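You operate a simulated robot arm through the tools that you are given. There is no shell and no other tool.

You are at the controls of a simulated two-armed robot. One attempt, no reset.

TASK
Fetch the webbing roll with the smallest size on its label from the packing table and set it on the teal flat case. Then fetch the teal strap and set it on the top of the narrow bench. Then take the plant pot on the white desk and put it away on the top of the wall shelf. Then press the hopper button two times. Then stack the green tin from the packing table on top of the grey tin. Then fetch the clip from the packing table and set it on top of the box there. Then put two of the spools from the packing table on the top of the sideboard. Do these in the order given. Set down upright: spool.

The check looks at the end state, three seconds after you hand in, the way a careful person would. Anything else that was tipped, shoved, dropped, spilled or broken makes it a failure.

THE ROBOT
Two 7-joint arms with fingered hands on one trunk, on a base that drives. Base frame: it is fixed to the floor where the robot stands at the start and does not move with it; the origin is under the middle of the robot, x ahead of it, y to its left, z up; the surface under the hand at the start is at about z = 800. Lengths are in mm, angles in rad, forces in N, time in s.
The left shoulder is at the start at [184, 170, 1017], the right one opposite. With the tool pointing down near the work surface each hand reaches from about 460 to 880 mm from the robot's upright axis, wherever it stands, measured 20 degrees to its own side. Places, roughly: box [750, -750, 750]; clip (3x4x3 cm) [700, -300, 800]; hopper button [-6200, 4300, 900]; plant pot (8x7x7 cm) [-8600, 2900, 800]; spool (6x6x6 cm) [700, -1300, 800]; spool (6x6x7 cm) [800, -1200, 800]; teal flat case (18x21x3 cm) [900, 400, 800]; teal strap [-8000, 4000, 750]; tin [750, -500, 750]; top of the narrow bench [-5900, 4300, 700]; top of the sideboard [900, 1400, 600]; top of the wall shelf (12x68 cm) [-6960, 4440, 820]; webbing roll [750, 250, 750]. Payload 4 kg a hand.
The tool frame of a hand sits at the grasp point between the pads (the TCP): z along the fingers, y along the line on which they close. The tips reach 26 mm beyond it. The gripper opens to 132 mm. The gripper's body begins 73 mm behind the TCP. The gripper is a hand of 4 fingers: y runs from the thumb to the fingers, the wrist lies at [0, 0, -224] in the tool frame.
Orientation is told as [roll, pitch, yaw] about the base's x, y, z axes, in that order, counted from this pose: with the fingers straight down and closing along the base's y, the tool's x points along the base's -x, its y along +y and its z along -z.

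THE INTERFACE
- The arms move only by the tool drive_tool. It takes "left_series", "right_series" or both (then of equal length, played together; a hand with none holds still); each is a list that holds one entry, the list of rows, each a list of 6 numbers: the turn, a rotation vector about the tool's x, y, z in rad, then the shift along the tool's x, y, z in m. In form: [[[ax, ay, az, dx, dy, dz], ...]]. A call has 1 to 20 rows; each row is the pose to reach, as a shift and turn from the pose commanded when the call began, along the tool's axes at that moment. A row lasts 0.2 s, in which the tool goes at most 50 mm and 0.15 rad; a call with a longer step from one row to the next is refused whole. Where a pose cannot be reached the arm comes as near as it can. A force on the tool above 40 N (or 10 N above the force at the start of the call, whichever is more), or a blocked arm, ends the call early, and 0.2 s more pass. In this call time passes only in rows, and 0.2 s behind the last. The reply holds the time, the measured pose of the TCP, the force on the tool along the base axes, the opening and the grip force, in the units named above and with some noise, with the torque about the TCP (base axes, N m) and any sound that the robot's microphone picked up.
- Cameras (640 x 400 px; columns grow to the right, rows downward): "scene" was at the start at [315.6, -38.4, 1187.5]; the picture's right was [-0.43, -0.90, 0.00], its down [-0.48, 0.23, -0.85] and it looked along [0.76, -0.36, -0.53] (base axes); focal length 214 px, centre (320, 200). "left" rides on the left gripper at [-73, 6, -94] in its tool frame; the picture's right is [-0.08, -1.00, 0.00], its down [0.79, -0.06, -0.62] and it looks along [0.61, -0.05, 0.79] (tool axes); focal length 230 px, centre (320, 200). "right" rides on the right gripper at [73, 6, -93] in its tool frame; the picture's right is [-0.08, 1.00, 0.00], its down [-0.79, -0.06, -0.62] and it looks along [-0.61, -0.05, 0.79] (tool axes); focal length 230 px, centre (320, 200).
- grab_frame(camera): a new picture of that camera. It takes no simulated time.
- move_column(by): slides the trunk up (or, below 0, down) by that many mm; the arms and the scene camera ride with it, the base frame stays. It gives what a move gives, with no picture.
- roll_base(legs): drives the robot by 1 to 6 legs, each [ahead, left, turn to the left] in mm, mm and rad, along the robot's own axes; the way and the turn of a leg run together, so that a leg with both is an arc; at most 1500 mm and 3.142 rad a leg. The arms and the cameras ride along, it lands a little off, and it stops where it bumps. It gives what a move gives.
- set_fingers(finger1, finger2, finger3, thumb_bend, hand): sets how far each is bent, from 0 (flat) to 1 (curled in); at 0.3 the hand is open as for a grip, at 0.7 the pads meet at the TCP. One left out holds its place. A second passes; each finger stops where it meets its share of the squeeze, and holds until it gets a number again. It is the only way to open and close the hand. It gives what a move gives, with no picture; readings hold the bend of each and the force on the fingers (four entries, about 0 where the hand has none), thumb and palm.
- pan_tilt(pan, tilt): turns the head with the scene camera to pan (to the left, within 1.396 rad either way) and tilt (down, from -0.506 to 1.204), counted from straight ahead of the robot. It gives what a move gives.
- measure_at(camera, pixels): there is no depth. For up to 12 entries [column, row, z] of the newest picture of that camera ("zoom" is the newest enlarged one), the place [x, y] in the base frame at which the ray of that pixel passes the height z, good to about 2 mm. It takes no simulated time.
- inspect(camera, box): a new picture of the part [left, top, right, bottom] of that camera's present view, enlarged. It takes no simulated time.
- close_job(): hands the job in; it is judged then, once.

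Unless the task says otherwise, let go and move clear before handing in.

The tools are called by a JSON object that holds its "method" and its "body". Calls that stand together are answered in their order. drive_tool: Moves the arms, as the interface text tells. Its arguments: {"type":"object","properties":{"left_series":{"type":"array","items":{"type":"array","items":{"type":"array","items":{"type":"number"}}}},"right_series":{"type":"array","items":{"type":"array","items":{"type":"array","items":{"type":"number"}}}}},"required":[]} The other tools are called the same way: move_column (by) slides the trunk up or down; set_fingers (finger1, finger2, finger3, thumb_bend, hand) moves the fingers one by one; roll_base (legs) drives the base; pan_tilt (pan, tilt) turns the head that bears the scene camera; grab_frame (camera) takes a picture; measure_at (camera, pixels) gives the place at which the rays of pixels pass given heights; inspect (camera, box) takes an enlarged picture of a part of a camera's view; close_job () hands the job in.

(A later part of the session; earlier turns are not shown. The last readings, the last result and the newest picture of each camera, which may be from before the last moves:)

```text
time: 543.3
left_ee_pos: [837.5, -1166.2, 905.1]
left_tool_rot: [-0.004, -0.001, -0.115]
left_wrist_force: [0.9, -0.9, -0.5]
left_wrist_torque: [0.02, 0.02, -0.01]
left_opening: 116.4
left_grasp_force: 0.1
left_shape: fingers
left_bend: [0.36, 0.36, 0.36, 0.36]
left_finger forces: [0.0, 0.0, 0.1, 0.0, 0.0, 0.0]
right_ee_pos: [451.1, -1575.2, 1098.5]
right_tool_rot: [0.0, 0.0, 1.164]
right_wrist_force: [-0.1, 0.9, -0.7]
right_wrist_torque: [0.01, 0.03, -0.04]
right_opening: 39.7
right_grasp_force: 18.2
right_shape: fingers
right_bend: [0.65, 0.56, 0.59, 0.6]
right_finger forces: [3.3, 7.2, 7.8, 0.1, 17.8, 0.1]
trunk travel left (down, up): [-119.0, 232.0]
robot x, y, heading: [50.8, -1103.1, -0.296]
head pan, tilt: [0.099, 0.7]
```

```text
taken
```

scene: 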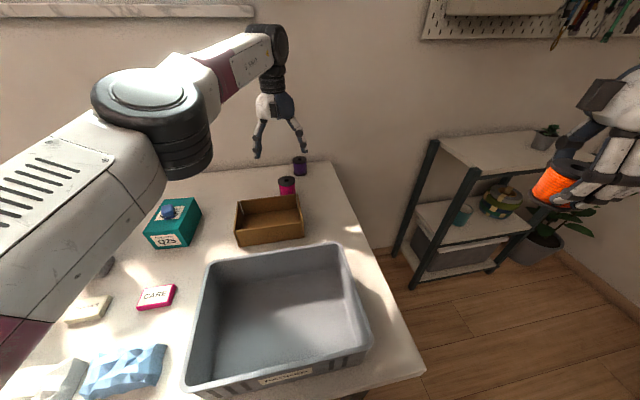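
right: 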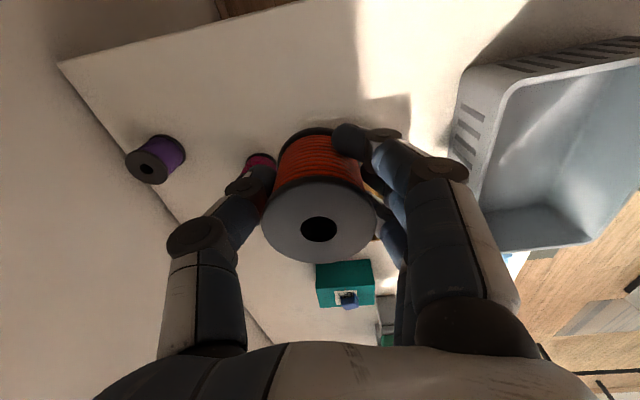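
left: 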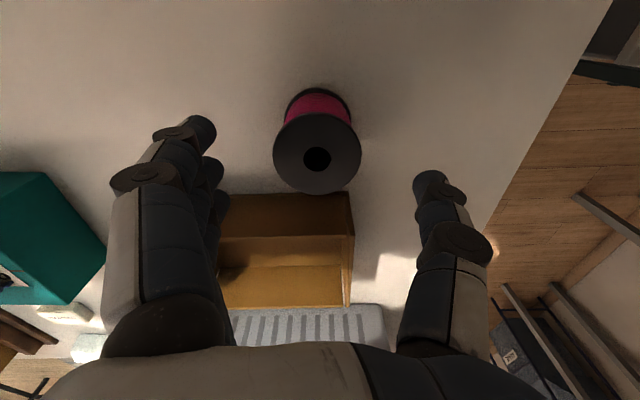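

{"method": "measure_at", "body": {"camera": "left", "pixels": [[317, 152, 868], [273, 152, 868], [361, 152, 868], [317, 112, 868], [317, 193, 868]]}}

{"method": "drive_tool", "body": {"left_series": [[[0, 0, 0, -0.001, 0.001, 0.025], [0, 0, 0, -0.002, 0.002, 0.05]]]}}

{"method": "grab_frame", "body": {"camera": "left"}}

```text
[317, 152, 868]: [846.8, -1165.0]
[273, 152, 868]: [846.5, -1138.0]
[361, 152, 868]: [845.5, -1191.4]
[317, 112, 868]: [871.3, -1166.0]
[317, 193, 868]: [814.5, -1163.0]
```

```text
time: 543.9
left_ee_pos: [841.3, -1163.1, 856.2]
left_tool_rot: [-0.005, -0.003, -0.113]
left_wrist_force: [0.1, 0.0, -0.3]
left_wrist_torque: [-0.04, 0.01, -0.03]
left_opening: 116.4
left_grasp_force: 0.1
left_shape: fingers
left_bend: [0.36, 0.36, 0.36, 0.36]
left_finger forces: [0.0, 0.1, 0.0, 0.1, 0.1, 0.1]
right_ee_pos: [451.5, -1575.5, 1097.6]
right_tool_rot: [0.0, 0.0, 1.164]
right_wrist_force: [0.5, -0.3, -0.6]
right_wrist_torque: [0.02, -0.03, -0.03]
right_opening: 39.9
right_grasp_force: 17.4
right_shape: fingers
right_bend: [0.65, 0.56, 0.59, 0.6]
right_finger forces: [3.3, 7.3, 7.7, 0.0, 17.7, 0.0]
trunk travel left (down, up): [-119.0, 232.0]
robot x, y, heading: [46.6, -1106.9, -0.293]
head pan, tilt: [0.099, 0.7]
```

```text
taken
```

left: 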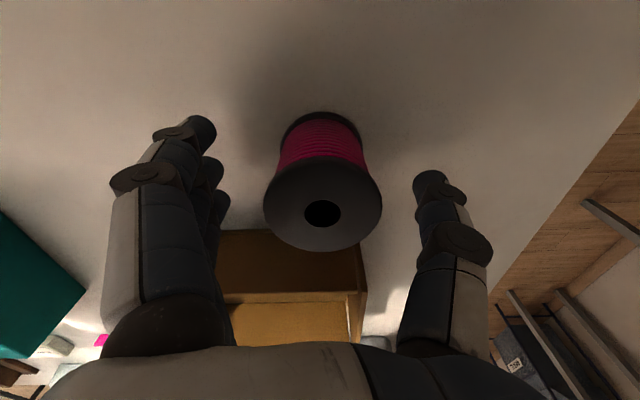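

Centred. I'll sink 5 mm more and close the left hand.

{"method": "drive_tool", "body": {"left_series": [[[0, 0, 0, 0, 0, 0.005]]]}}

{"method": "set_fingers", "body": {"hand": "left", "finger1": 0.62, "finger2": 0.62, "finger3": 0.62, "thumb_bend": 0.62}}

{"method": "set_fingers", "body": {"hand": "left", "finger1": 0.7, "finger2": 0.68, "finger3": 0.7, "thumb_bend": 0.68}}

{"method": "grab_frame", "body": {"camera": "left"}}

```text
time: 544.3
left_ee_pos: [840.3, -1162.7, 850.9]
left_tool_rot: [-0.003, 0.001, -0.115]
left_wrist_force: [0.0, 0.3, -0.3]
left_wrist_torque: [0.01, -0.01, -0.02]
left_opening: 116.2
left_grasp_force: 0.0
left_shape: fingers
left_bend: [0.36, 0.36, 0.36, 0.36]
left_finger forces: [0.0, 0.0, 0.0, 0.0, 0.1, 0.0]
right_ee_pos: [450.7, -1575.0, 1099.1]
right_tool_rot: [-0.001, 0.0, 1.162]
right_wrist_force: [0.0, -0.4, -1.6]
right_wrist_torque: [-0.01, 0.02, 0.0]
right_opening: 39.9
right_grasp_force: 18.1
right_shape: fingers
right_bend: [0.65, 0.56, 0.59, 0.6]
right_finger forces: [3.3, 7.2, 7.7, 0.0, 17.7, 0.1]
trunk travel left (down, up): [-119.0, 232.0]
robot x, y, heading: [45.6, -1108.2, -0.295]
head pan, tilt: [0.099, 0.7]
```

```text
time: 545.3
left_ee_pos: [841.5, -1163.2, 851.5]
left_tool_rot: [-0.002, 0.0, -0.117]
left_wrist_force: [-0.2, 0.1, -0.2]
left_wrist_torque: [0.04, 0.01, 0.04]
left_opening: 50.2
left_grasp_force: 9.8
left_shape: fingers
left_bend: [0.59, 0.54, 0.58, 0.57]
left_finger forces: [2.2, 5.6, 2.5, 0.1, 10.1, 0.0]
right_ee_pos: [450.6, -1574.0, 1098.1]
right_tool_rot: [-0.002, 0.001, 1.16]
right_wrist_force: [0.4, 0.3, -0.6]
right_wrist_torque: [0.0, 0.0, -0.02]
right_opening: 39.9
right_grasp_force: 18.0
right_shape: fingers
right_bend: [0.65, 0.56, 0.59, 0.6]
right_finger forces: [3.3, 7.2, 7.8, 0.0, 17.7, 0.0]
trunk travel left (down, up): [-119.0, 232.0]
robot x, y, heading: [53.4, -1108.9, -0.295]
head pan, tilt: [0.099, 0.7]
```

```text
time: 546.3
left_ee_pos: [841.0, -1162.9, 850.0]
left_tool_rot: [-0.005, -0.001, -0.115]
left_wrist_force: [-0.1, -1.2, -0.4]
left_wrist_torque: [0.04, 0.0, -0.02]
left_opening: 49.1
left_grasp_force: 21.2
left_shape: fingers
left_bend: [0.61, 0.56, 0.61, 0.59]
left_finger forces: [6.5, 7.4, 7.0, 0.1, 20.7, 0.0]
right_ee_pos: [451.2, -1574.1, 1098.5]
right_tool_rot: [-0.002, 0.0, 1.164]
right_wrist_force: [0.5, 0.4, -0.5]
right_wrist_torque: [-0.04, -0.02, 0.01]
right_opening: 39.9
right_grasp_force: 17.5
right_shape: fingers
right_bend: [0.65, 0.56, 0.59, 0.6]
right_finger forces: [3.3, 7.2, 7.8, 0.0, 17.6, 0.1]
trunk travel left (down, up): [-119.0, 232.0]
robot x, y, heading: [47.4, -1106.2, -0.296]
head pan, tilt: [0.099, 0.7]
```

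```text
taken
```

left: 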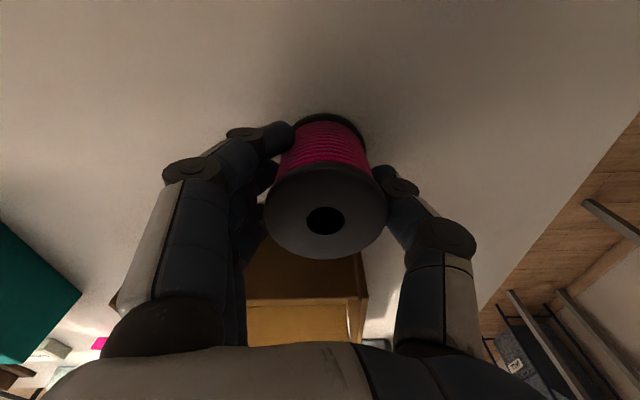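

Pink spool gripped (21 N). I'll lift with a slight retraction.

{"method": "drive_tool", "body": {"left_series": [[[0, 0, 0, 0, 0, -0.02], [0, 0, 0, 0, 0, -0.05], [0, 0, 0, 0.01, 0, -0.085], [0, 0, 0, 0.025, 0, -0.12], [0, 0, 0, 0.045, 0, -0.15], [0, 0, 0, 0.075, 0.01, -0.18], [0, 0, 0, 0.11, 0.02, -0.2], [0, 0, 0, 0.15, 0.03, -0.22]]]}}

{"method": "grab_frame", "body": {"camera": "left"}}

{"method": "grab_frame", "body": {"camera": "scene"}}

```text
time: 548.1
left_ee_pos: [693.2, -1115.9, 1071.8]
left_tool_rot: [-0.003, -0.001, -0.115]
left_wrist_force: [0.7, 0.7, -1.6]
left_wrist_torque: [-0.02, 0.0, -0.02]
left_opening: 48.9
left_grasp_force: 20.4
left_shape: fingers
left_bend: [0.61, 0.56, 0.61, 0.59]
left_finger forces: [6.9, 7.4, 7.2, 0.0, 20.6, 0.0]
right_ee_pos: [449.7, -1573.9, 1098.4]
right_tool_rot: [-0.004, 0.0, 1.162]
right_wrist_force: [0.0, 0.1, -1.1]
right_wrist_torque: [-0.01, -0.01, -0.02]
right_opening: 40.0
right_grasp_force: 18.0
right_shape: fingers
right_bend: [0.65, 0.56, 0.59, 0.6]
right_finger forces: [3.3, 7.2, 7.8, 0.0, 17.7, 0.0]
trunk travel left (down, up): [-119.0, 232.0]
robot x, y, heading: [47.2, -1111.9, -0.294]
head pan, tilt: [0.099, 0.7]
```

```text
taken
```

left: 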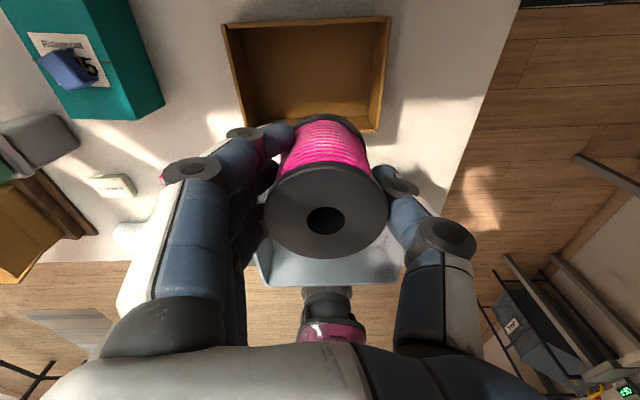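

```text
taken
```

scene: 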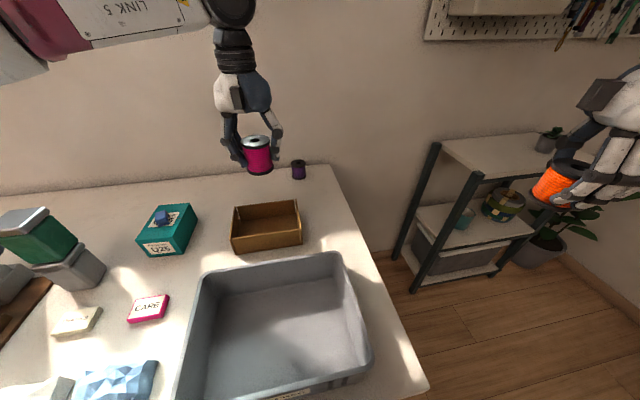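

Both spools are held upright. I'll back out, square up, and drive left toward the sideboard.

{"method": "roll_base", "body": {"legs": [[-550, 0, 0], [0, 0, 0.294], [0, 1100, 0], [0, 1050, 0]]}}

{"method": "pan_tilt", "body": {"pan": 0.0, "tilt": 0.5}}

{"method": "grab_frame", "body": {"camera": "scene"}}

```text
time: 570.7
left_ee_pos: [198.2, 1344.9, 1070.9]
left_tool_rot: [-0.002, -0.002, 0.146]
left_wrist_force: [-0.3, -0.5, -0.4]
left_wrist_torque: [0.0, 0.01, -0.01]
left_opening: 48.7
left_grasp_force: 21.3
left_shape: fingers
left_bend: [0.61, 0.56, 0.61, 0.59]
left_finger forces: [6.8, 7.5, 7.1, 0.0, 20.6, 0.0]
right_ee_pos: [80.9, 840.7, 1098.1]
right_tool_rot: [-0.001, -0.001, 1.425]
right_wrist_force: [0.7, -0.3, -1.0]
right_wrist_torque: [0.0, 0.01, 0.01]
right_opening: 39.8
right_grasp_force: 17.8
right_shape: fingers
right_bend: [0.65, 0.56, 0.59, 0.6]
right_finger forces: [3.3, 7.2, 7.7, 0.1, 17.6, 0.0]
trunk travel left (down, up): [-119.0, 232.0]
robot x, y, heading: [-427.7, 1186.7, -0.037]
head pan, tilt: [0.099, 0.7]
```

```text
time: 571.5
left_ee_pos: [198.0, 1345.2, 1070.9]
left_tool_rot: [-0.004, -0.001, 0.147]
left_wrist_force: [0.0, -0.5, -0.6]
left_wrist_torque: [-0.02, -0.01, 0.03]
left_opening: 48.9
left_grasp_force: 21.4
left_shape: fingers
left_bend: [0.61, 0.56, 0.61, 0.59]
left_finger forces: [6.8, 7.4, 7.1, 0.0, 20.6, 0.1]
right_ee_pos: [81.5, 839.7, 1098.3]
right_tool_rot: [-0.002, 0.001, 1.426]
right_wrist_force: [0.5, 0.3, -0.4]
right_wrist_torque: [-0.01, 0.01, -0.01]
right_opening: 40.0
right_grasp_force: 18.1
right_shape: fingers
right_bend: [0.65, 0.56, 0.59, 0.6]
right_finger forces: [3.3, 7.2, 7.6, 0.0, 17.6, 0.1]
trunk travel left (down, up): [-119.0, 232.0]
robot x, y, heading: [-425.8, 1185.5, -0.032]
head pan, tilt: [0.0, 0.499]
```

```text
taken
```

scene: 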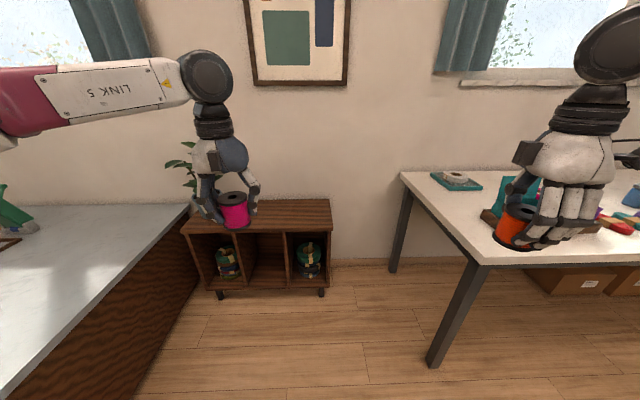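

The sideboard is ahead at px (185–330, 200–290). I'll measure it and the bench on the left.

{"method": "measure_at", "body": {"camera": "scene", "pixels": [[219, 297, 0], [323, 295, 0], [182, 234, 600], [330, 231, 600], [328, 200, 600], [182, 234, 560], [330, 231, 560], [328, 200, 560], [185, 210, 780], [150, 395, 0], [430, 365, 0], [393, 272, 0]]}}

{"method": "inspect", "body": {"camera": "scene", "box": [160, 140, 350, 310]}}

```text
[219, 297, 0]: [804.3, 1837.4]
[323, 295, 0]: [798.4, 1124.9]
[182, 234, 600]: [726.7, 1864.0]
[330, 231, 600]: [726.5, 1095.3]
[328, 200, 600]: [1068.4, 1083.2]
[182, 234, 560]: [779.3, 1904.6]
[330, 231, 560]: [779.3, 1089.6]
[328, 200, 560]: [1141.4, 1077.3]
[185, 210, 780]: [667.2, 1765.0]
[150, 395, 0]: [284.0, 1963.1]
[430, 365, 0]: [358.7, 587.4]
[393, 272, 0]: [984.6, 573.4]
```

```text
2.35 times, centred on (255, 225) of scene
```

zoom: 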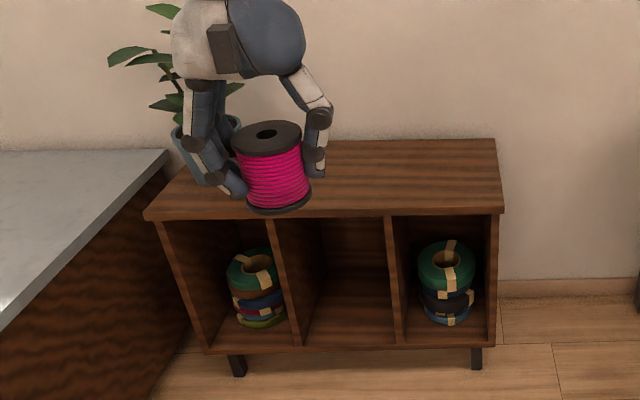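

Sideboard top z≈600, x 727–1068, y 1083–1864, plant near y≈1760. I'll drive in front of it with both hands high.

{"method": "roll_base", "body": {"legs": [[0, 0, 0.034], [350, 180, 0]]}}

{"method": "pan_tilt", "body": {"pan": 0.0, "tilt": 0.7}}

{"method": "grab_frame", "body": {"camera": "scene"}}

```text
time: 574.3
left_ee_pos: [545.3, 1542.1, 1070.5]
left_tool_rot: [-0.004, -0.003, 0.175]
left_wrist_force: [0.6, 1.0, -0.3]
left_wrist_torque: [0.0, 0.01, -0.02]
left_opening: 48.9
left_grasp_force: 20.8
left_shape: fingers
left_bend: [0.61, 0.56, 0.61, 0.59]
left_finger forces: [6.9, 7.3, 7.1, 0.0, 20.6, 0.0]
right_ee_pos: [444.2, 1033.6, 1097.8]
right_tool_rot: [-0.003, 0.0, 1.454]
right_wrist_force: [0.3, 0.3, -0.9]
right_wrist_torque: [0.03, 0.03, 0.02]
right_opening: 39.8
right_grasp_force: 18.9
right_shape: fingers
right_bend: [0.65, 0.56, 0.59, 0.6]
right_finger forces: [3.3, 7.2, 7.6, 0.1, 17.6, 0.0]
trunk travel left (down, up): [-119.0, 232.0]
robot x, y, heading: [-72.0, 1364.8, -0.007]
head pan, tilt: [0.0, 0.499]
```

```text
time: 575.0
left_ee_pos: [544.5, 1541.3, 1070.4]
left_tool_rot: [-0.004, -0.002, 0.175]
left_wrist_force: [-0.4, -1.2, -1.3]
left_wrist_torque: [0.03, -0.02, 0.03]
left_opening: 48.9
left_grasp_force: 21.1
left_shape: fingers
left_bend: [0.61, 0.56, 0.61, 0.59]
left_finger forces: [6.9, 7.4, 7.0, 0.0, 20.6, 0.0]
right_ee_pos: [443.1, 1032.4, 1098.5]
right_tool_rot: [0.0, -0.001, 1.453]
right_wrist_force: [-0.4, -0.5, -0.3]
right_wrist_torque: [0.0, 0.01, 0.0]
right_opening: 39.9
right_grasp_force: 18.2
right_shape: fingers
right_bend: [0.65, 0.56, 0.59, 0.6]
right_finger forces: [3.3, 7.2, 7.6, 0.1, 17.5, 0.0]
trunk travel left (down, up): [-119.0, 232.0]
robot x, y, heading: [-75.8, 1365.8, -0.01]
head pan, tilt: [0.0, 0.7]
```

```text
taken
```

scene: 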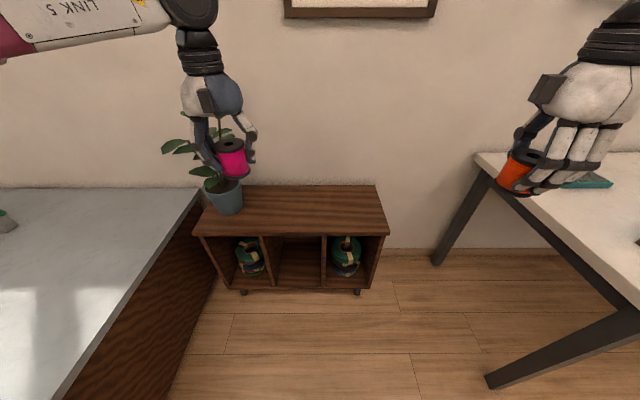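

{"method": "measure_at", "body": {"camera": "scene", "pixels": [[195, 236, 600], [389, 234, 600], [376, 186, 600], [225, 212, 600], [205, 195, 690], [245, 190, 690], [195, 236, 580], [389, 234, 580], [376, 186, 580], [244, 292, 0], [357, 292, 0]]}}

{"method": "roll_base", "body": {"legs": [[290, 0, 0.01]]}}

{"method": "grab_frame", "body": {"camera": "scene"}}

{"method": "grab_frame", "body": {"camera": "left"}}

{"method": "grab_frame", "body": {"camera": "right"}}

```text
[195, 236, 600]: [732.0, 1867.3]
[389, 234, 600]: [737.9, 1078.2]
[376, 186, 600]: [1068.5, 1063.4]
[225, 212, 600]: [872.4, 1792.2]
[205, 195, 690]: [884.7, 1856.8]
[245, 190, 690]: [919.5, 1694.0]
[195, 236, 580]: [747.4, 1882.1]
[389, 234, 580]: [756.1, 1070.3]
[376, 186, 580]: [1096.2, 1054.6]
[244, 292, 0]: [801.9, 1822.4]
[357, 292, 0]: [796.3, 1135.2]
```

```text
time: 577.0
left_ee_pos: [827.5, 1546.6, 1070.4]
left_tool_rot: [-0.004, -0.001, 0.184]
left_wrist_force: [0.2, -1.1, -1.0]
left_wrist_torque: [-0.03, 0.01, 0.0]
left_opening: 48.9
left_grasp_force: 21.0
left_shape: fingers
left_bend: [0.61, 0.56, 0.61, 0.59]
left_finger forces: [6.9, 7.4, 7.1, 0.0, 20.7, 0.0]
right_ee_pos: [732.3, 1037.9, 1098.8]
right_tool_rot: [-0.001, -0.001, 1.465]
right_wrist_force: [0.5, -0.2, -1.6]
right_wrist_torque: [-0.05, -0.02, -0.04]
right_opening: 39.8
right_grasp_force: 17.4
right_shape: fingers
right_bend: [0.65, 0.56, 0.59, 0.6]
right_finger forces: [3.3, 7.1, 7.7, 0.1, 17.7, 0.1]
trunk travel left (down, up): [-119.0, 232.0]
robot x, y, heading: [208.2, 1366.2, 0.005]
head pan, tilt: [0.0, 0.7]
```

```text
taken
```

scene: 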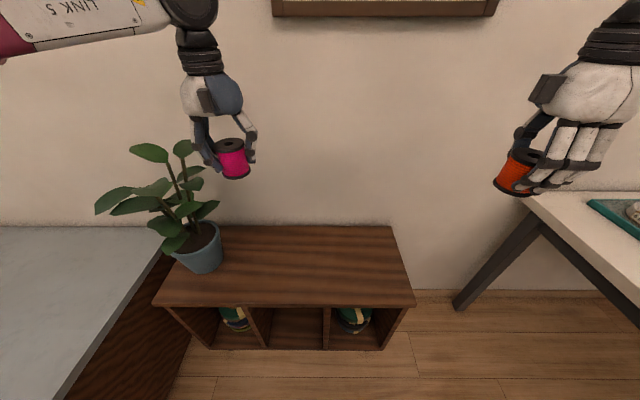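

```text
taken
```

left: 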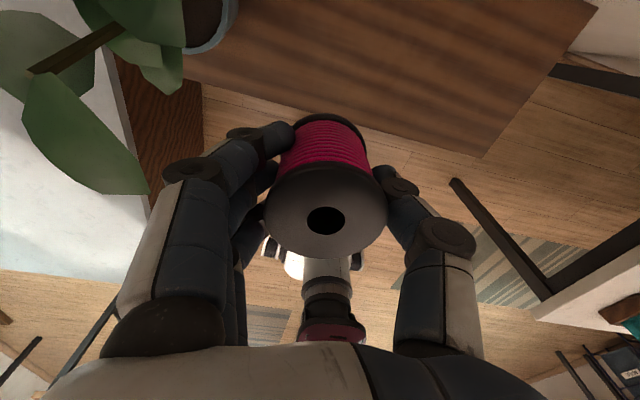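

```text
taken
```

right: 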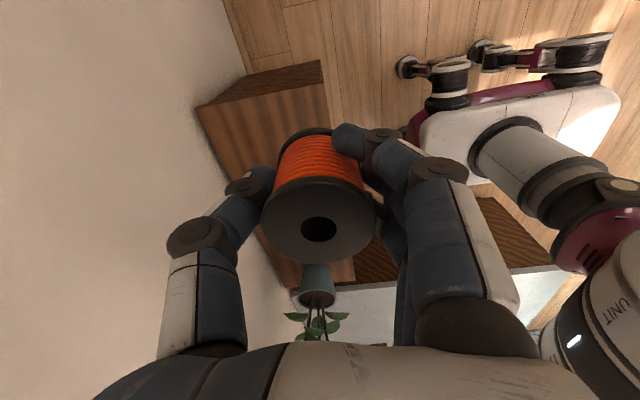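

The plant's leaves are near the left hand, so I'll raise the left hand and place the orange spool first with the right hand at about (870, 1190).

{"method": "drive_tool", "body": {"left_series": [[[0, 0, 0, 0.01, -0.005, -0.017], [0, 0, 0, 0.02, -0.01, -0.034], [0, 0, 0, 0.03, -0.015, -0.05], [0, 0, 0, 0.04, -0.02, -0.067], [0, 0, 0, 0.05, -0.025, -0.084], [0, 0, 0, 0.05, -0.03, -0.1]]], "right_series": [[[0, 0, 0, -0.0276, -0.0202, 0.0163], [0, 0, 0, -0.0552, -0.0404, 0.0327], [0, 0, 0, -0.0829, -0.0606, 0.049], [0, 0, 0, -0.1105, -0.0808, 0.0653], [0, 0, 0, -0.1381, -0.101, 0.0817], [0, 0, 0, -0.1657, -0.1212, 0.098]]]}}

{"method": "move_column", "body": {"by": -112}}

{"method": "grab_frame", "body": {"camera": "scene"}}

{"method": "grab_frame", "body": {"camera": "right"}}

```text
time: 578.4
left_ee_pos: [785.6, 1508.7, 1170.3]
left_tool_rot: [-0.003, 0.0, 0.186]
left_wrist_force: [1.3, -0.2, -1.1]
left_wrist_torque: [0.03, -0.01, 0.0]
left_opening: 49.0
left_grasp_force: 21.2
left_shape: fingers
left_bend: [0.61, 0.56, 0.61, 0.59]
left_finger forces: [7.0, 7.3, 7.4, 0.0, 20.5, 0.0]
right_ee_pos: [856.8, 1175.0, 1006.7]
right_tool_rot: [0.0, 0.0, 1.462]
right_wrist_force: [0.0, -0.2, -0.8]
right_wrist_torque: [0.0, -0.01, -0.01]
right_opening: 39.8
right_grasp_force: 18.4
right_shape: fingers
right_bend: [0.65, 0.56, 0.59, 0.6]
right_finger forces: [3.4, 7.1, 7.8, 0.0, 17.6, 0.0]
right hand out of reach, approached as far as the arm can: row 6
trunk travel left (down, up): [-119.0, 232.0]
robot x, y, heading: [208.4, 1363.9, 0.006]
head pan, tilt: [0.0, 0.7]
```

```text
time: 579.9
left_ee_pos: [782.5, 1509.1, 1061.1]
left_tool_rot: [-0.005, -0.003, 0.185]
left_wrist_force: [0.3, -1.1, -0.8]
left_wrist_torque: [-0.04, 0.0, 0.01]
left_opening: 49.1
left_grasp_force: 20.6
left_shape: fingers
left_bend: [0.61, 0.56, 0.61, 0.59]
left_finger forces: [7.0, 7.4, 7.3, 0.1, 20.6, 0.0]
right_ee_pos: [858.4, 1176.8, 898.2]
right_tool_rot: [-0.002, 0.001, 1.464]
right_wrist_force: [0.0, 0.5, 0.0]
right_wrist_torque: [0.0, -0.04, -0.01]
right_opening: 39.8
right_grasp_force: 18.3
right_shape: fingers
right_bend: [0.65, 0.56, 0.59, 0.6]
right_finger forces: [3.3, 7.2, 7.9, 0.0, 17.4, 0.0]
trunk travel left (down, up): [-7.0, 344.0]
robot x, y, heading: [206.8, 1363.0, 0.003]
head pan, tilt: [0.0, 0.7]
```

```text
taken
```

scene: 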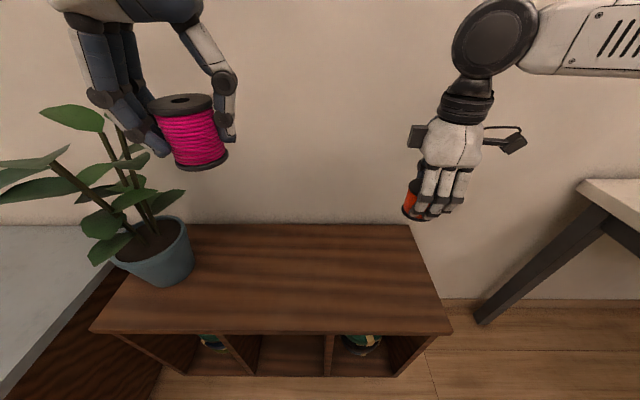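

```text
taken
```

right: 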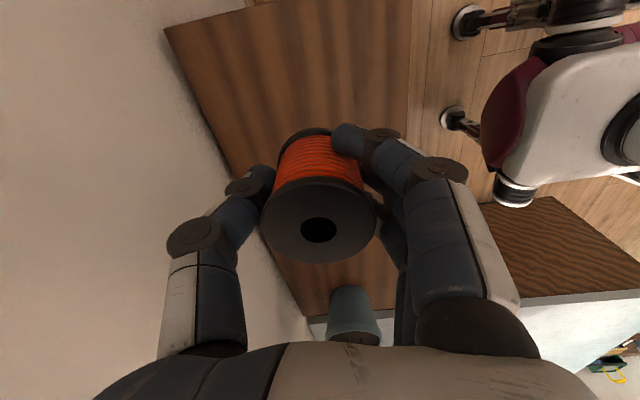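

Good. I'll lower the right hand to about z=680 above the sideboard.

{"method": "drive_tool", "body": {"right_series": [[[0, 0, 0, 0, 0, 0.04], [0, 0, 0, 0, 0, 0.08], [0, 0, 0, 0, 0, 0.12], [0, 0, 0, 0, 0, 0.16], [0, 0, 0, 0, 0, 0.195], [0, 0, 0, 0, 0, 0.215]]]}}

{"method": "grab_frame", "body": {"camera": "scene"}}

{"method": "grab_frame", "body": {"camera": "right"}}

```text
time: 581.3
left_ee_pos: [785.7, 1508.3, 1059.5]
left_tool_rot: [-0.003, -0.001, 0.184]
left_wrist_force: [0.3, -0.4, -0.8]
left_wrist_torque: [-0.03, 0.0, 0.01]
left_opening: 48.8
left_grasp_force: 20.9
left_shape: fingers
left_bend: [0.61, 0.56, 0.61, 0.59]
left_finger forces: [7.0, 7.4, 7.3, 0.1, 20.7, 0.1]
right_ee_pos: [858.1, 1177.7, 680.1]
right_tool_rot: [-0.003, 0.0, 1.463]
right_wrist_force: [1.0, -0.5, -0.8]
right_wrist_torque: [0.01, 0.04, 0.0]
right_opening: 39.6
right_grasp_force: 18.3
right_shape: fingers
right_bend: [0.66, 0.56, 0.59, 0.6]
right_finger forces: [3.4, 7.2, 8.1, 0.1, 17.4, 0.1]
trunk travel left (down, up): [-7.0, 344.0]
robot x, y, heading: [213.0, 1366.5, 0.004]
head pan, tilt: [0.0, 0.7]
```

```text
taken
```

scene: 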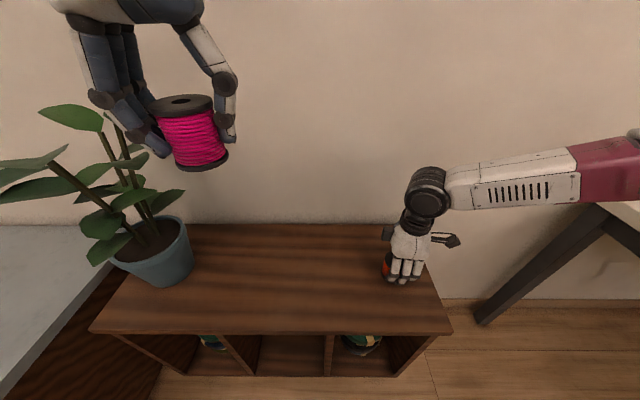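

```text
taken
```

right: 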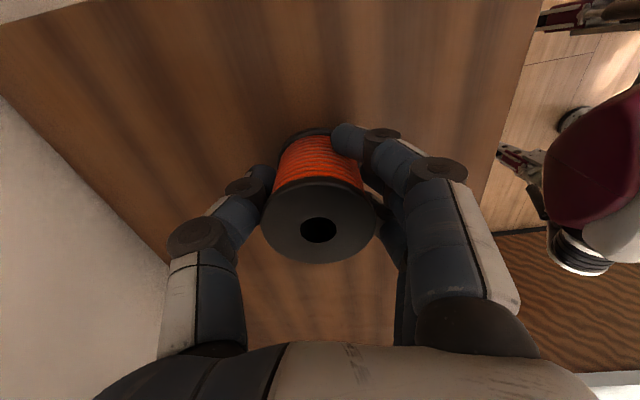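

{"method": "drive_tool", "body": {"right_series": [[[0, 0, 0, 0, 0, 0.008], [0, 0, 0, 0, 0, 0.015], [0, 0, 0, 0, 0, 0.02]]]}}

{"method": "inspect", "body": {"camera": "scene", "box": [340, 180, 470, 310]}}

```text
time: 582.1
left_ee_pos: [783.4, 1509.3, 1060.7]
left_tool_rot: [-0.004, -0.001, 0.184]
left_wrist_force: [-0.2, 0.0, -0.8]
left_wrist_torque: [-0.03, -0.03, -0.01]
left_opening: 48.7
left_grasp_force: 21.2
left_shape: fingers
left_bend: [0.61, 0.56, 0.61, 0.59]
left_finger forces: [7.0, 7.4, 7.3, 0.0, 20.7, 0.0]
right_ee_pos: [859.7, 1177.3, 664.1]
right_tool_rot: [-0.005, 0.001, 1.465]
right_wrist_force: [-2.1, -0.5, 11.7]
right_wrist_torque: [0.05, 0.11, 0.01]
right_opening: 39.4
right_grasp_force: 20.2
right_shape: fingers
right_bend: [0.66, 0.57, 0.6, 0.6]
right_finger forces: [4.1, 8.2, 9.5, 0.1, 18.7, 0.0]
trunk travel left (down, up): [-7.0, 344.0]
robot x, y, heading: [210.3, 1366.2, 0.004]
head pan, tilt: [0.0, 0.7]
```

```text
3.08 times, centred on (405, 245) of scene
```

zoom: 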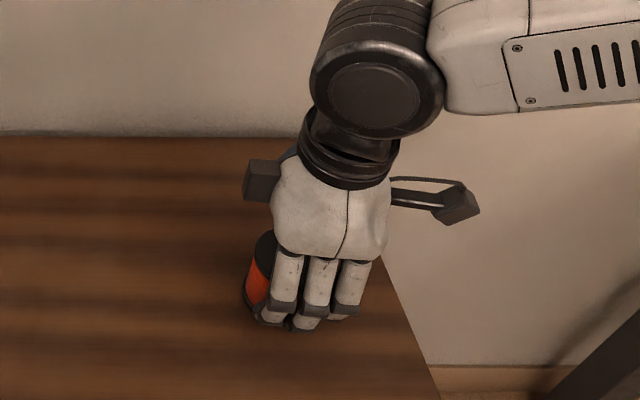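

Contact at TCP z≈664 (11.7 N) – the spool has touched down. I'll ease up slightly and release.

{"method": "drive_tool", "body": {"right_series": [[[0, 0, 0, 0, 0, -0.002]]]}}

```text
time: 582.5
left_ee_pos: [784.7, 1509.5, 1059.6]
left_tool_rot: [-0.003, -0.003, 0.188]
left_wrist_force: [-0.3, 0.0, -0.5]
left_wrist_torque: [0.0, 0.01, 0.02]
left_opening: 48.7
left_grasp_force: 20.8
left_shape: fingers
left_bend: [0.61, 0.56, 0.61, 0.59]
left_finger forces: [7.1, 7.4, 7.3, 0.0, 20.5, 0.1]
right_ee_pos: [859.6, 1176.9, 663.7]
right_tool_rot: [-0.001, 0.001, 1.464]
right_wrist_force: [0.2, -0.4, 6.9]
right_wrist_torque: [0.12, -0.01, 0.01]
right_opening: 39.5
right_grasp_force: 19.8
right_shape: fingers
right_bend: [0.66, 0.57, 0.6, 0.61]
right_finger forces: [3.5, 7.3, 9.4, 0.0, 18.7, 0.1]
trunk travel left (down, up): [-7.0, 344.0]
robot x, y, heading: [210.2, 1364.6, 0.008]
head pan, tilt: [0.0, 0.7]
```

{"method": "drive_tool", "body": {"right_series": [[[0, 0, 0, 0, 0, -0.0015]]]}}

{"method": "set_fingers", "body": {"hand": "right", "finger1": 0.58, "finger2": 0.52, "finger3": 0.54, "thumb_bend": 0.55}}

{"method": "grab_frame", "body": {"camera": "right"}}

```text
time: 582.9
left_ee_pos: [784.5, 1508.4, 1059.2]
left_tool_rot: [-0.004, -0.002, 0.185]
left_wrist_force: [0.4, 0.7, -1.8]
left_wrist_torque: [-0.02, 0.01, 0.01]
left_opening: 48.6
left_grasp_force: 21.2
left_shape: fingers
left_bend: [0.61, 0.56, 0.61, 0.59]
left_finger forces: [7.0, 7.5, 7.3, 0.0, 20.6, 0.1]
right_ee_pos: [860.4, 1175.8, 664.5]
right_tool_rot: [0.001, -0.001, 1.464]
right_wrist_force: [0.1, 0.8, 1.5]
right_wrist_torque: [0.05, 0.01, -0.02]
right_opening: 39.2
right_grasp_force: 18.8
right_shape: fingers
right_bend: [0.66, 0.57, 0.6, 0.6]
right_finger forces: [3.6, 7.5, 9.4, 0.0, 18.2, 0.0]
trunk travel left (down, up): [-7.0, 344.0]
robot x, y, heading: [211.2, 1364.7, 0.008]
head pan, tilt: [0.0, 0.7]
```

```text
time: 583.9
left_ee_pos: [784.4, 1507.6, 1058.4]
left_tool_rot: [-0.004, -0.004, 0.184]
left_wrist_force: [0.4, -0.4, -1.0]
left_wrist_torque: [0.0, 0.0, 0.04]
left_opening: 49.0
left_grasp_force: 21.2
left_shape: fingers
left_bend: [0.61, 0.56, 0.61, 0.59]
left_finger forces: [7.0, 7.4, 7.3, 0.1, 20.5, 0.1]
right_ee_pos: [860.2, 1177.4, 664.7]
right_tool_rot: [-0.001, -0.001, 1.464]
right_wrist_force: [-0.3, -0.1, -0.5]
right_wrist_torque: [0.03, 0.0, 0.02]
right_opening: 51.3
right_grasp_force: 0.3
right_shape: fingers
right_bend: [0.57, 0.52, 0.54, 0.55]
right_finger forces: [0.0, 0.2, 0.0, 0.0, 0.0, 0.0]
trunk travel left (down, up): [-7.0, 344.0]
robot x, y, heading: [212.9, 1366.0, 0.006]
head pan, tilt: [0.0, 0.7]
```

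```text
taken
```

right: 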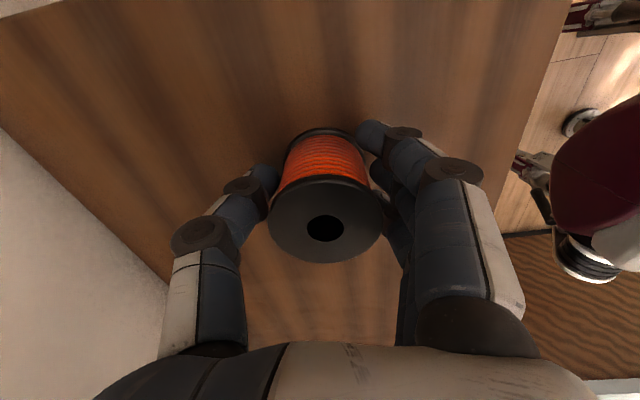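

The orange spool stands. I'll open wider and rise straight up.

{"method": "set_fingers", "body": {"hand": "right", "finger1": 0.36, "finger2": 0.36, "finger3": 0.36, "thumb_bend": 0.36}}

{"method": "drive_tool", "body": {"right_series": [[[0, 0, 0, 0, 0, -0.02], [0, 0, 0, 0, 0, -0.06], [0, 0, 0, 0, 0, -0.1], [0, 0, 0, 0, 0, -0.14], [0, 0, 0, 0, 0, -0.18], [0, 0, 0, 0, 0, -0.22]]]}}

{"method": "grab_frame", "body": {"camera": "scene"}}

{"method": "grab_frame", "body": {"camera": "right"}}

```text
time: 584.9
left_ee_pos: [784.5, 1509.3, 1058.6]
left_tool_rot: [-0.002, -0.003, 0.184]
left_wrist_force: [-0.3, 0.2, -0.5]
left_wrist_torque: [0.02, 0.01, -0.06]
left_opening: 48.8
left_grasp_force: 21.3
left_shape: fingers
left_bend: [0.61, 0.56, 0.61, 0.59]
left_finger forces: [7.1, 7.3, 7.2, 0.0, 20.6, 0.0]
right_ee_pos: [859.2, 1176.4, 664.4]
right_tool_rot: [-0.001, 0.0, 1.464]
right_wrist_force: [-0.5, 0.6, -0.4]
right_wrist_torque: [-0.02, 0.03, -0.05]
right_opening: 116.6
right_grasp_force: 0.0
right_shape: fingers
right_bend: [0.36, 0.36, 0.36, 0.36]
right_finger forces: [0.1, 0.0, 0.0, 0.0, 0.1, 0.1]
trunk travel left (down, up): [-7.0, 344.0]
robot x, y, heading: [206.7, 1364.1, 0.004]
head pan, tilt: [0.0, 0.7]
```

```text
time: 586.3
left_ee_pos: [784.8, 1510.2, 1058.4]
left_tool_rot: [-0.003, -0.002, 0.184]
left_wrist_force: [0.7, 0.5, -1.0]
left_wrist_torque: [-0.03, -0.01, -0.01]
left_opening: 48.7
left_grasp_force: 21.3
left_shape: fingers
left_bend: [0.61, 0.56, 0.61, 0.59]
left_finger forces: [7.0, 7.5, 7.3, 0.1, 20.6, 0.0]
right_ee_pos: [859.1, 1176.4, 885.2]
right_tool_rot: [-0.001, 0.0, 1.466]
right_wrist_force: [-1.1, 0.0, 0.5]
right_wrist_torque: [0.0, -0.04, -0.01]
right_opening: 116.3
right_grasp_force: 0.0
right_shape: fingers
right_bend: [0.36, 0.36, 0.36, 0.36]
right_finger forces: [0.1, 0.1, 0.1, 0.0, 0.0, 0.0]
trunk travel left (down, up): [-7.0, 344.0]
robot x, y, heading: [209.5, 1365.4, 0.007]
head pan, tilt: [0.0, 0.7]
```

```text
taken
```

scene: 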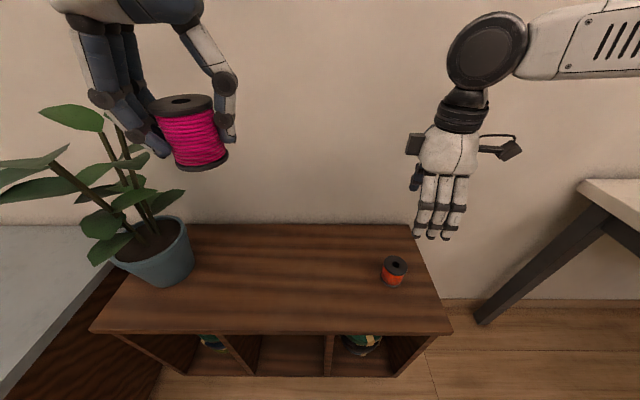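

```text
taken
```

right: 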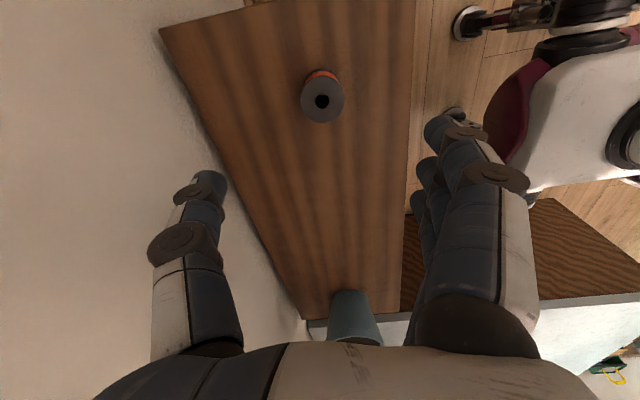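

The orange spool stands upright. I'll retract the right hand and shift the base right 140 mm so the left hand works well away from the plant.

{"method": "drive_tool", "body": {"right_series": [[[0, 0, 0, 0.0276, 0.021, -0.015], [0, 0, 0, 0.0552, 0.042, -0.03], [0, 0, 0, 0.0827, 0.063, -0.045], [0, 0, 0, 0.1103, 0.084, -0.06], [0, 0, 0, 0.1379, 0.105, -0.075]]]}}

{"method": "roll_base", "body": {"legs": [[0, -140, 0]]}}

{"method": "grab_frame", "body": {"camera": "scene"}}

{"method": "grab_frame", "body": {"camera": "left"}}

```text
time: 587.5
left_ee_pos: [786.0, 1509.1, 1058.7]
left_tool_rot: [-0.004, -0.001, 0.186]
left_wrist_force: [0.5, -0.3, -0.3]
left_wrist_torque: [0.04, 0.01, -0.01]
left_opening: 48.9
left_grasp_force: 21.0
left_shape: fingers
left_bend: [0.61, 0.56, 0.61, 0.59]
left_finger forces: [7.0, 7.4, 7.3, 0.0, 20.6, 0.1]
right_ee_pos: [739.8, 1051.5, 961.6]
right_tool_rot: [-0.002, -0.001, 1.465]
right_wrist_force: [-0.4, -0.2, -0.5]
right_wrist_torque: [-0.01, -0.05, 0.02]
right_opening: 116.4
right_grasp_force: 0.1
right_shape: fingers
right_bend: [0.36, 0.36, 0.36, 0.36]
right_finger forces: [0.0, 0.0, 0.0, 0.0, 0.0, 0.0]
trunk travel left (down, up): [-7.0, 344.0]
robot x, y, heading: [209.7, 1364.8, 0.004]
head pan, tilt: [0.0, 0.7]
```

```text
time: 589.3
left_ee_pos: [785.2, 1373.4, 1059.3]
left_tool_rot: [-0.004, -0.002, 0.189]
left_wrist_force: [-1.2, -0.2, -0.7]
left_wrist_torque: [0.02, 0.04, 0.01]
left_opening: 48.6
left_grasp_force: 20.8
left_shape: fingers
left_bend: [0.61, 0.56, 0.61, 0.59]
left_finger forces: [7.0, 7.5, 7.3, 0.0, 20.5, 0.1]
right_ee_pos: [743.1, 916.1, 960.1]
right_tool_rot: [-0.002, 0.0, 1.466]
right_wrist_force: [0.3, 0.0, -0.6]
right_wrist_torque: [0.01, 0.01, 0.01]
right_opening: 116.6
right_grasp_force: 0.0
right_shape: fingers
right_bend: [0.36, 0.36, 0.36, 0.36]
right_finger forces: [0.0, 0.0, 0.1, 0.0, 0.1, 0.0]
trunk travel left (down, up): [-7.0, 344.0]
robot x, y, heading: [213.2, 1225.9, 0.008]
head pan, tilt: [0.0, 0.7]
```

```text
taken
```

scene: 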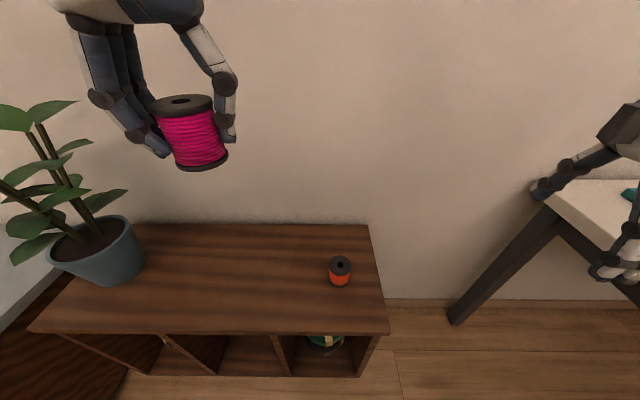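

```text
taken
```

left: 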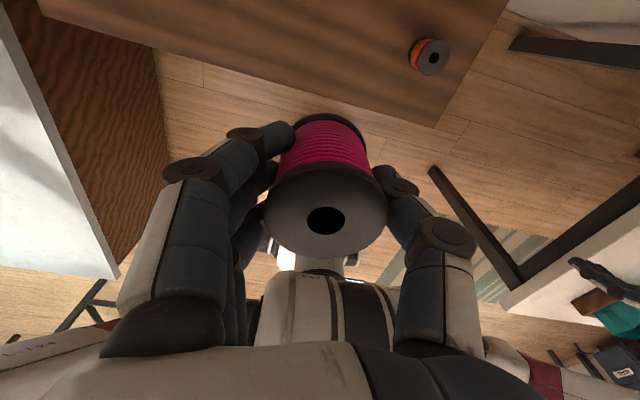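

The left hand is now over free sideboard area, away from the plant. I'll move it to about (850, 1408) and lower to z≈700.

{"method": "drive_tool", "body": {"left_series": [[[0, 0, 0, -0.0177, 0.006, 0.0375], [0, 0, 0, -0.0354, 0.012, 0.075], [0, 0, 0, -0.0531, 0.018, 0.1125], [0, 0, 0, -0.0708, 0.0241, 0.15], [0, 0, 0, -0.0708, 0.0241, 0.195], [0, 0, 0, -0.0708, 0.0241, 0.24], [0, 0, 0, -0.0708, 0.0241, 0.285], [0, 0, 0, -0.0708, 0.0241, 0.325], [0, 0, 0, -0.0708, 0.0241, 0.358]]]}}

{"method": "grab_frame", "body": {"camera": "scene"}}

{"method": "grab_frame", "body": {"camera": "left"}}

```text
time: 591.3
left_ee_pos: [851.9, 1408.3, 698.6]
left_tool_rot: [-0.006, -0.002, 0.187]
left_wrist_force: [1.4, 0.0, -0.5]
left_wrist_torque: [0.01, 0.0, 0.02]
left_opening: 48.7
left_grasp_force: 21.8
left_shape: fingers
left_bend: [0.61, 0.56, 0.61, 0.59]
left_finger forces: [7.4, 7.4, 7.8, 0.1, 20.5, 0.1]
right_ee_pos: [743.2, 915.8, 961.1]
right_tool_rot: [0.001, 0.0, 1.465]
right_wrist_force: [-0.5, 0.3, -0.4]
right_wrist_torque: [0.03, -0.02, 0.02]
right_opening: 116.4
right_grasp_force: 0.0
right_shape: fingers
right_bend: [0.36, 0.36, 0.36, 0.36]
right_finger forces: [0.1, 0.1, 0.0, 0.0, 0.0, 0.1]
trunk travel left (down, up): [-7.0, 344.0]
robot x, y, heading: [214.7, 1228.8, 0.009]
head pan, tilt: [0.0, 0.7]
```

```text
taken
```

scene: 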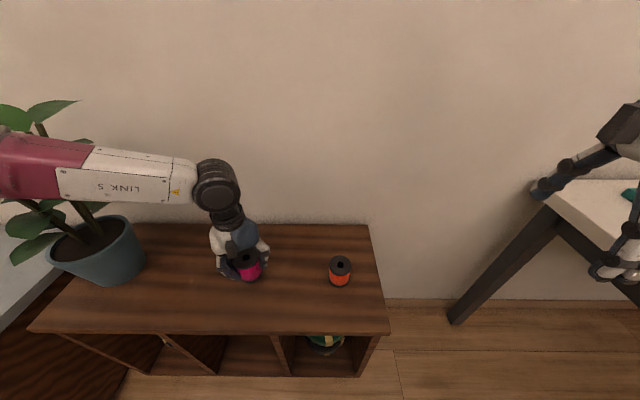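

```text
taken
```

left: 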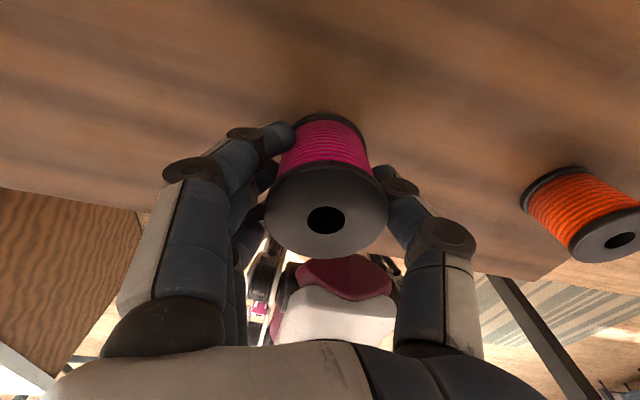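

The plant looks untouched. I'll lower the pink spool gently to contact.

{"method": "drive_tool", "body": {"left_series": [[[0, 0, 0, 0, 0, 0.01], [0, 0, 0, 0, 0, 0.018], [0, 0, 0, 0, 0, 0.023]]]}}

```text
time: 592.1
left_ee_pos: [851.5, 1407.1, 676.6]
left_tool_rot: [-0.003, -0.001, 0.19]
left_wrist_force: [-0.2, -0.1, -0.9]
left_wrist_torque: [-0.02, 0.0, 0.01]
left_opening: 48.8
left_grasp_force: 21.7
left_shape: fingers
left_bend: [0.61, 0.56, 0.61, 0.59]
left_finger forces: [7.3, 7.4, 7.7, 0.0, 20.5, 0.1]
right_ee_pos: [741.6, 914.8, 961.3]
right_tool_rot: [-0.003, -0.002, 1.466]
right_wrist_force: [-0.2, 0.2, 0.4]
right_wrist_torque: [-0.01, -0.02, -0.02]
right_opening: 116.4
right_grasp_force: 0.1
right_shape: fingers
right_bend: [0.36, 0.36, 0.36, 0.36]
right_finger forces: [0.1, 0.1, 0.0, 0.1, 0.0, 0.0]
trunk travel left (down, up): [-7.0, 344.0]
robot x, y, heading: [209.6, 1227.0, 0.005]
head pan, tilt: [0.0, 0.7]
```

{"method": "drive_tool", "body": {"left_series": [[[0, 0, 0, 0, 0, 0.003], [0, 0, 0, 0, 0, 0.006]]]}}

```text
time: 592.7
left_ee_pos: [850.8, 1409.3, 670.6]
left_tool_rot: [-0.003, -0.002, 0.188]
left_wrist_force: [-0.6, 0.6, -0.1]
left_wrist_torque: [-0.01, 0.01, 0.0]
left_opening: 48.8
left_grasp_force: 21.1
left_shape: fingers
left_bend: [0.61, 0.56, 0.61, 0.59]
left_finger forces: [7.5, 7.4, 7.8, 0.0, 20.5, 0.0]
right_ee_pos: [742.9, 915.7, 961.6]
right_tool_rot: [-0.001, 0.0, 1.466]
right_wrist_force: [-0.3, 0.2, -0.9]
right_wrist_torque: [0.01, -0.01, 0.01]
right_opening: 116.2
right_grasp_force: 0.0
right_shape: fingers
right_bend: [0.36, 0.36, 0.36, 0.36]
right_finger forces: [0.0, 0.1, 0.0, 0.0, 0.0, 0.0]
trunk travel left (down, up): [-7.0, 344.0]
robot x, y, heading: [212.3, 1229.1, 0.007]
head pan, tilt: [0.0, 0.7]
```

{"method": "drive_tool", "body": {"left_series": [[[0, 0, 0, 0, 0, 0.002], [0, 0, 0, 0, 0, 0.004]]]}}

{"method": "inspect", "body": {"camera": "scene", "box": [190, 200, 360, 310]}}

```text
time: 593.3
left_ee_pos: [850.9, 1408.6, 669.3]
left_tool_rot: [-0.004, -0.005, 0.189]
left_wrist_force: [-1.5, 1.8, 12.4]
left_wrist_torque: [0.01, 0.05, -0.02]
left_opening: 48.8
left_grasp_force: 23.5
left_shape: fingers
left_bend: [0.62, 0.57, 0.62, 0.6]
left_finger forces: [8.2, 8.3, 9.4, 0.0, 21.1, 0.0]
right_ee_pos: [742.6, 916.4, 962.2]
right_tool_rot: [-0.005, -0.002, 1.466]
right_wrist_force: [0.1, -0.8, -0.1]
right_wrist_torque: [-0.02, 0.02, 0.0]
right_opening: 116.3
right_grasp_force: 0.1
right_shape: fingers
right_bend: [0.36, 0.36, 0.36, 0.36]
right_finger forces: [0.0, 0.0, 0.0, 0.0, 0.0, 0.1]
trunk travel left (down, up): [-7.0, 344.0]
robot x, y, heading: [210.5, 1230.5, 0.008]
head pan, tilt: [0.0, 0.7]
```

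```text
3.64 times, centred on (275, 255) of scene
```

zoom: 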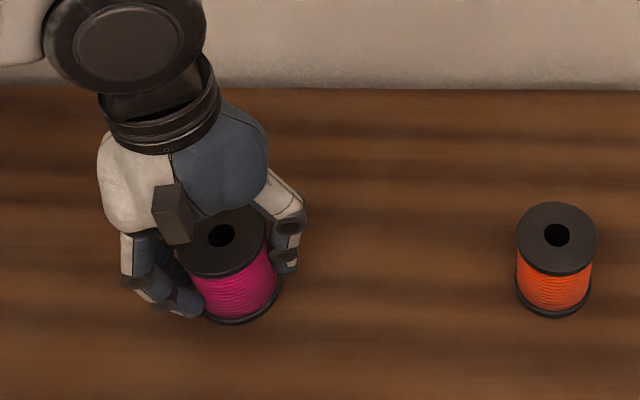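

Contact (12 N). I'll ease up and release gently.

{"method": "drive_tool", "body": {"left_series": [[[0, 0, 0, 0, 0, -0.0025]]]}}

```text
time: 593.7
left_ee_pos: [851.5, 1409.2, 669.0]
left_tool_rot: [-0.004, -0.002, 0.188]
left_wrist_force: [0.9, 1.5, 4.9]
left_wrist_torque: [0.01, -0.05, 0.0]
left_opening: 48.6
left_grasp_force: 23.0
left_shape: fingers
left_bend: [0.62, 0.57, 0.62, 0.6]
left_finger forces: [8.4, 8.0, 8.3, 0.0, 21.3, 0.0]
right_ee_pos: [742.2, 915.3, 961.7]
right_tool_rot: [0.0, 0.0, 1.466]
right_wrist_force: [0.7, 0.4, -0.2]
right_wrist_torque: [0.0, 0.01, 0.0]
right_opening: 116.4
right_grasp_force: 0.0
right_shape: fingers
right_bend: [0.36, 0.36, 0.36, 0.36]
right_finger forces: [0.1, 0.0, 0.0, 0.0, 0.1, 0.0]
trunk travel left (down, up): [-7.0, 344.0]
robot x, y, heading: [212.9, 1230.4, 0.012]
head pan, tilt: [0.0, 0.7]
```

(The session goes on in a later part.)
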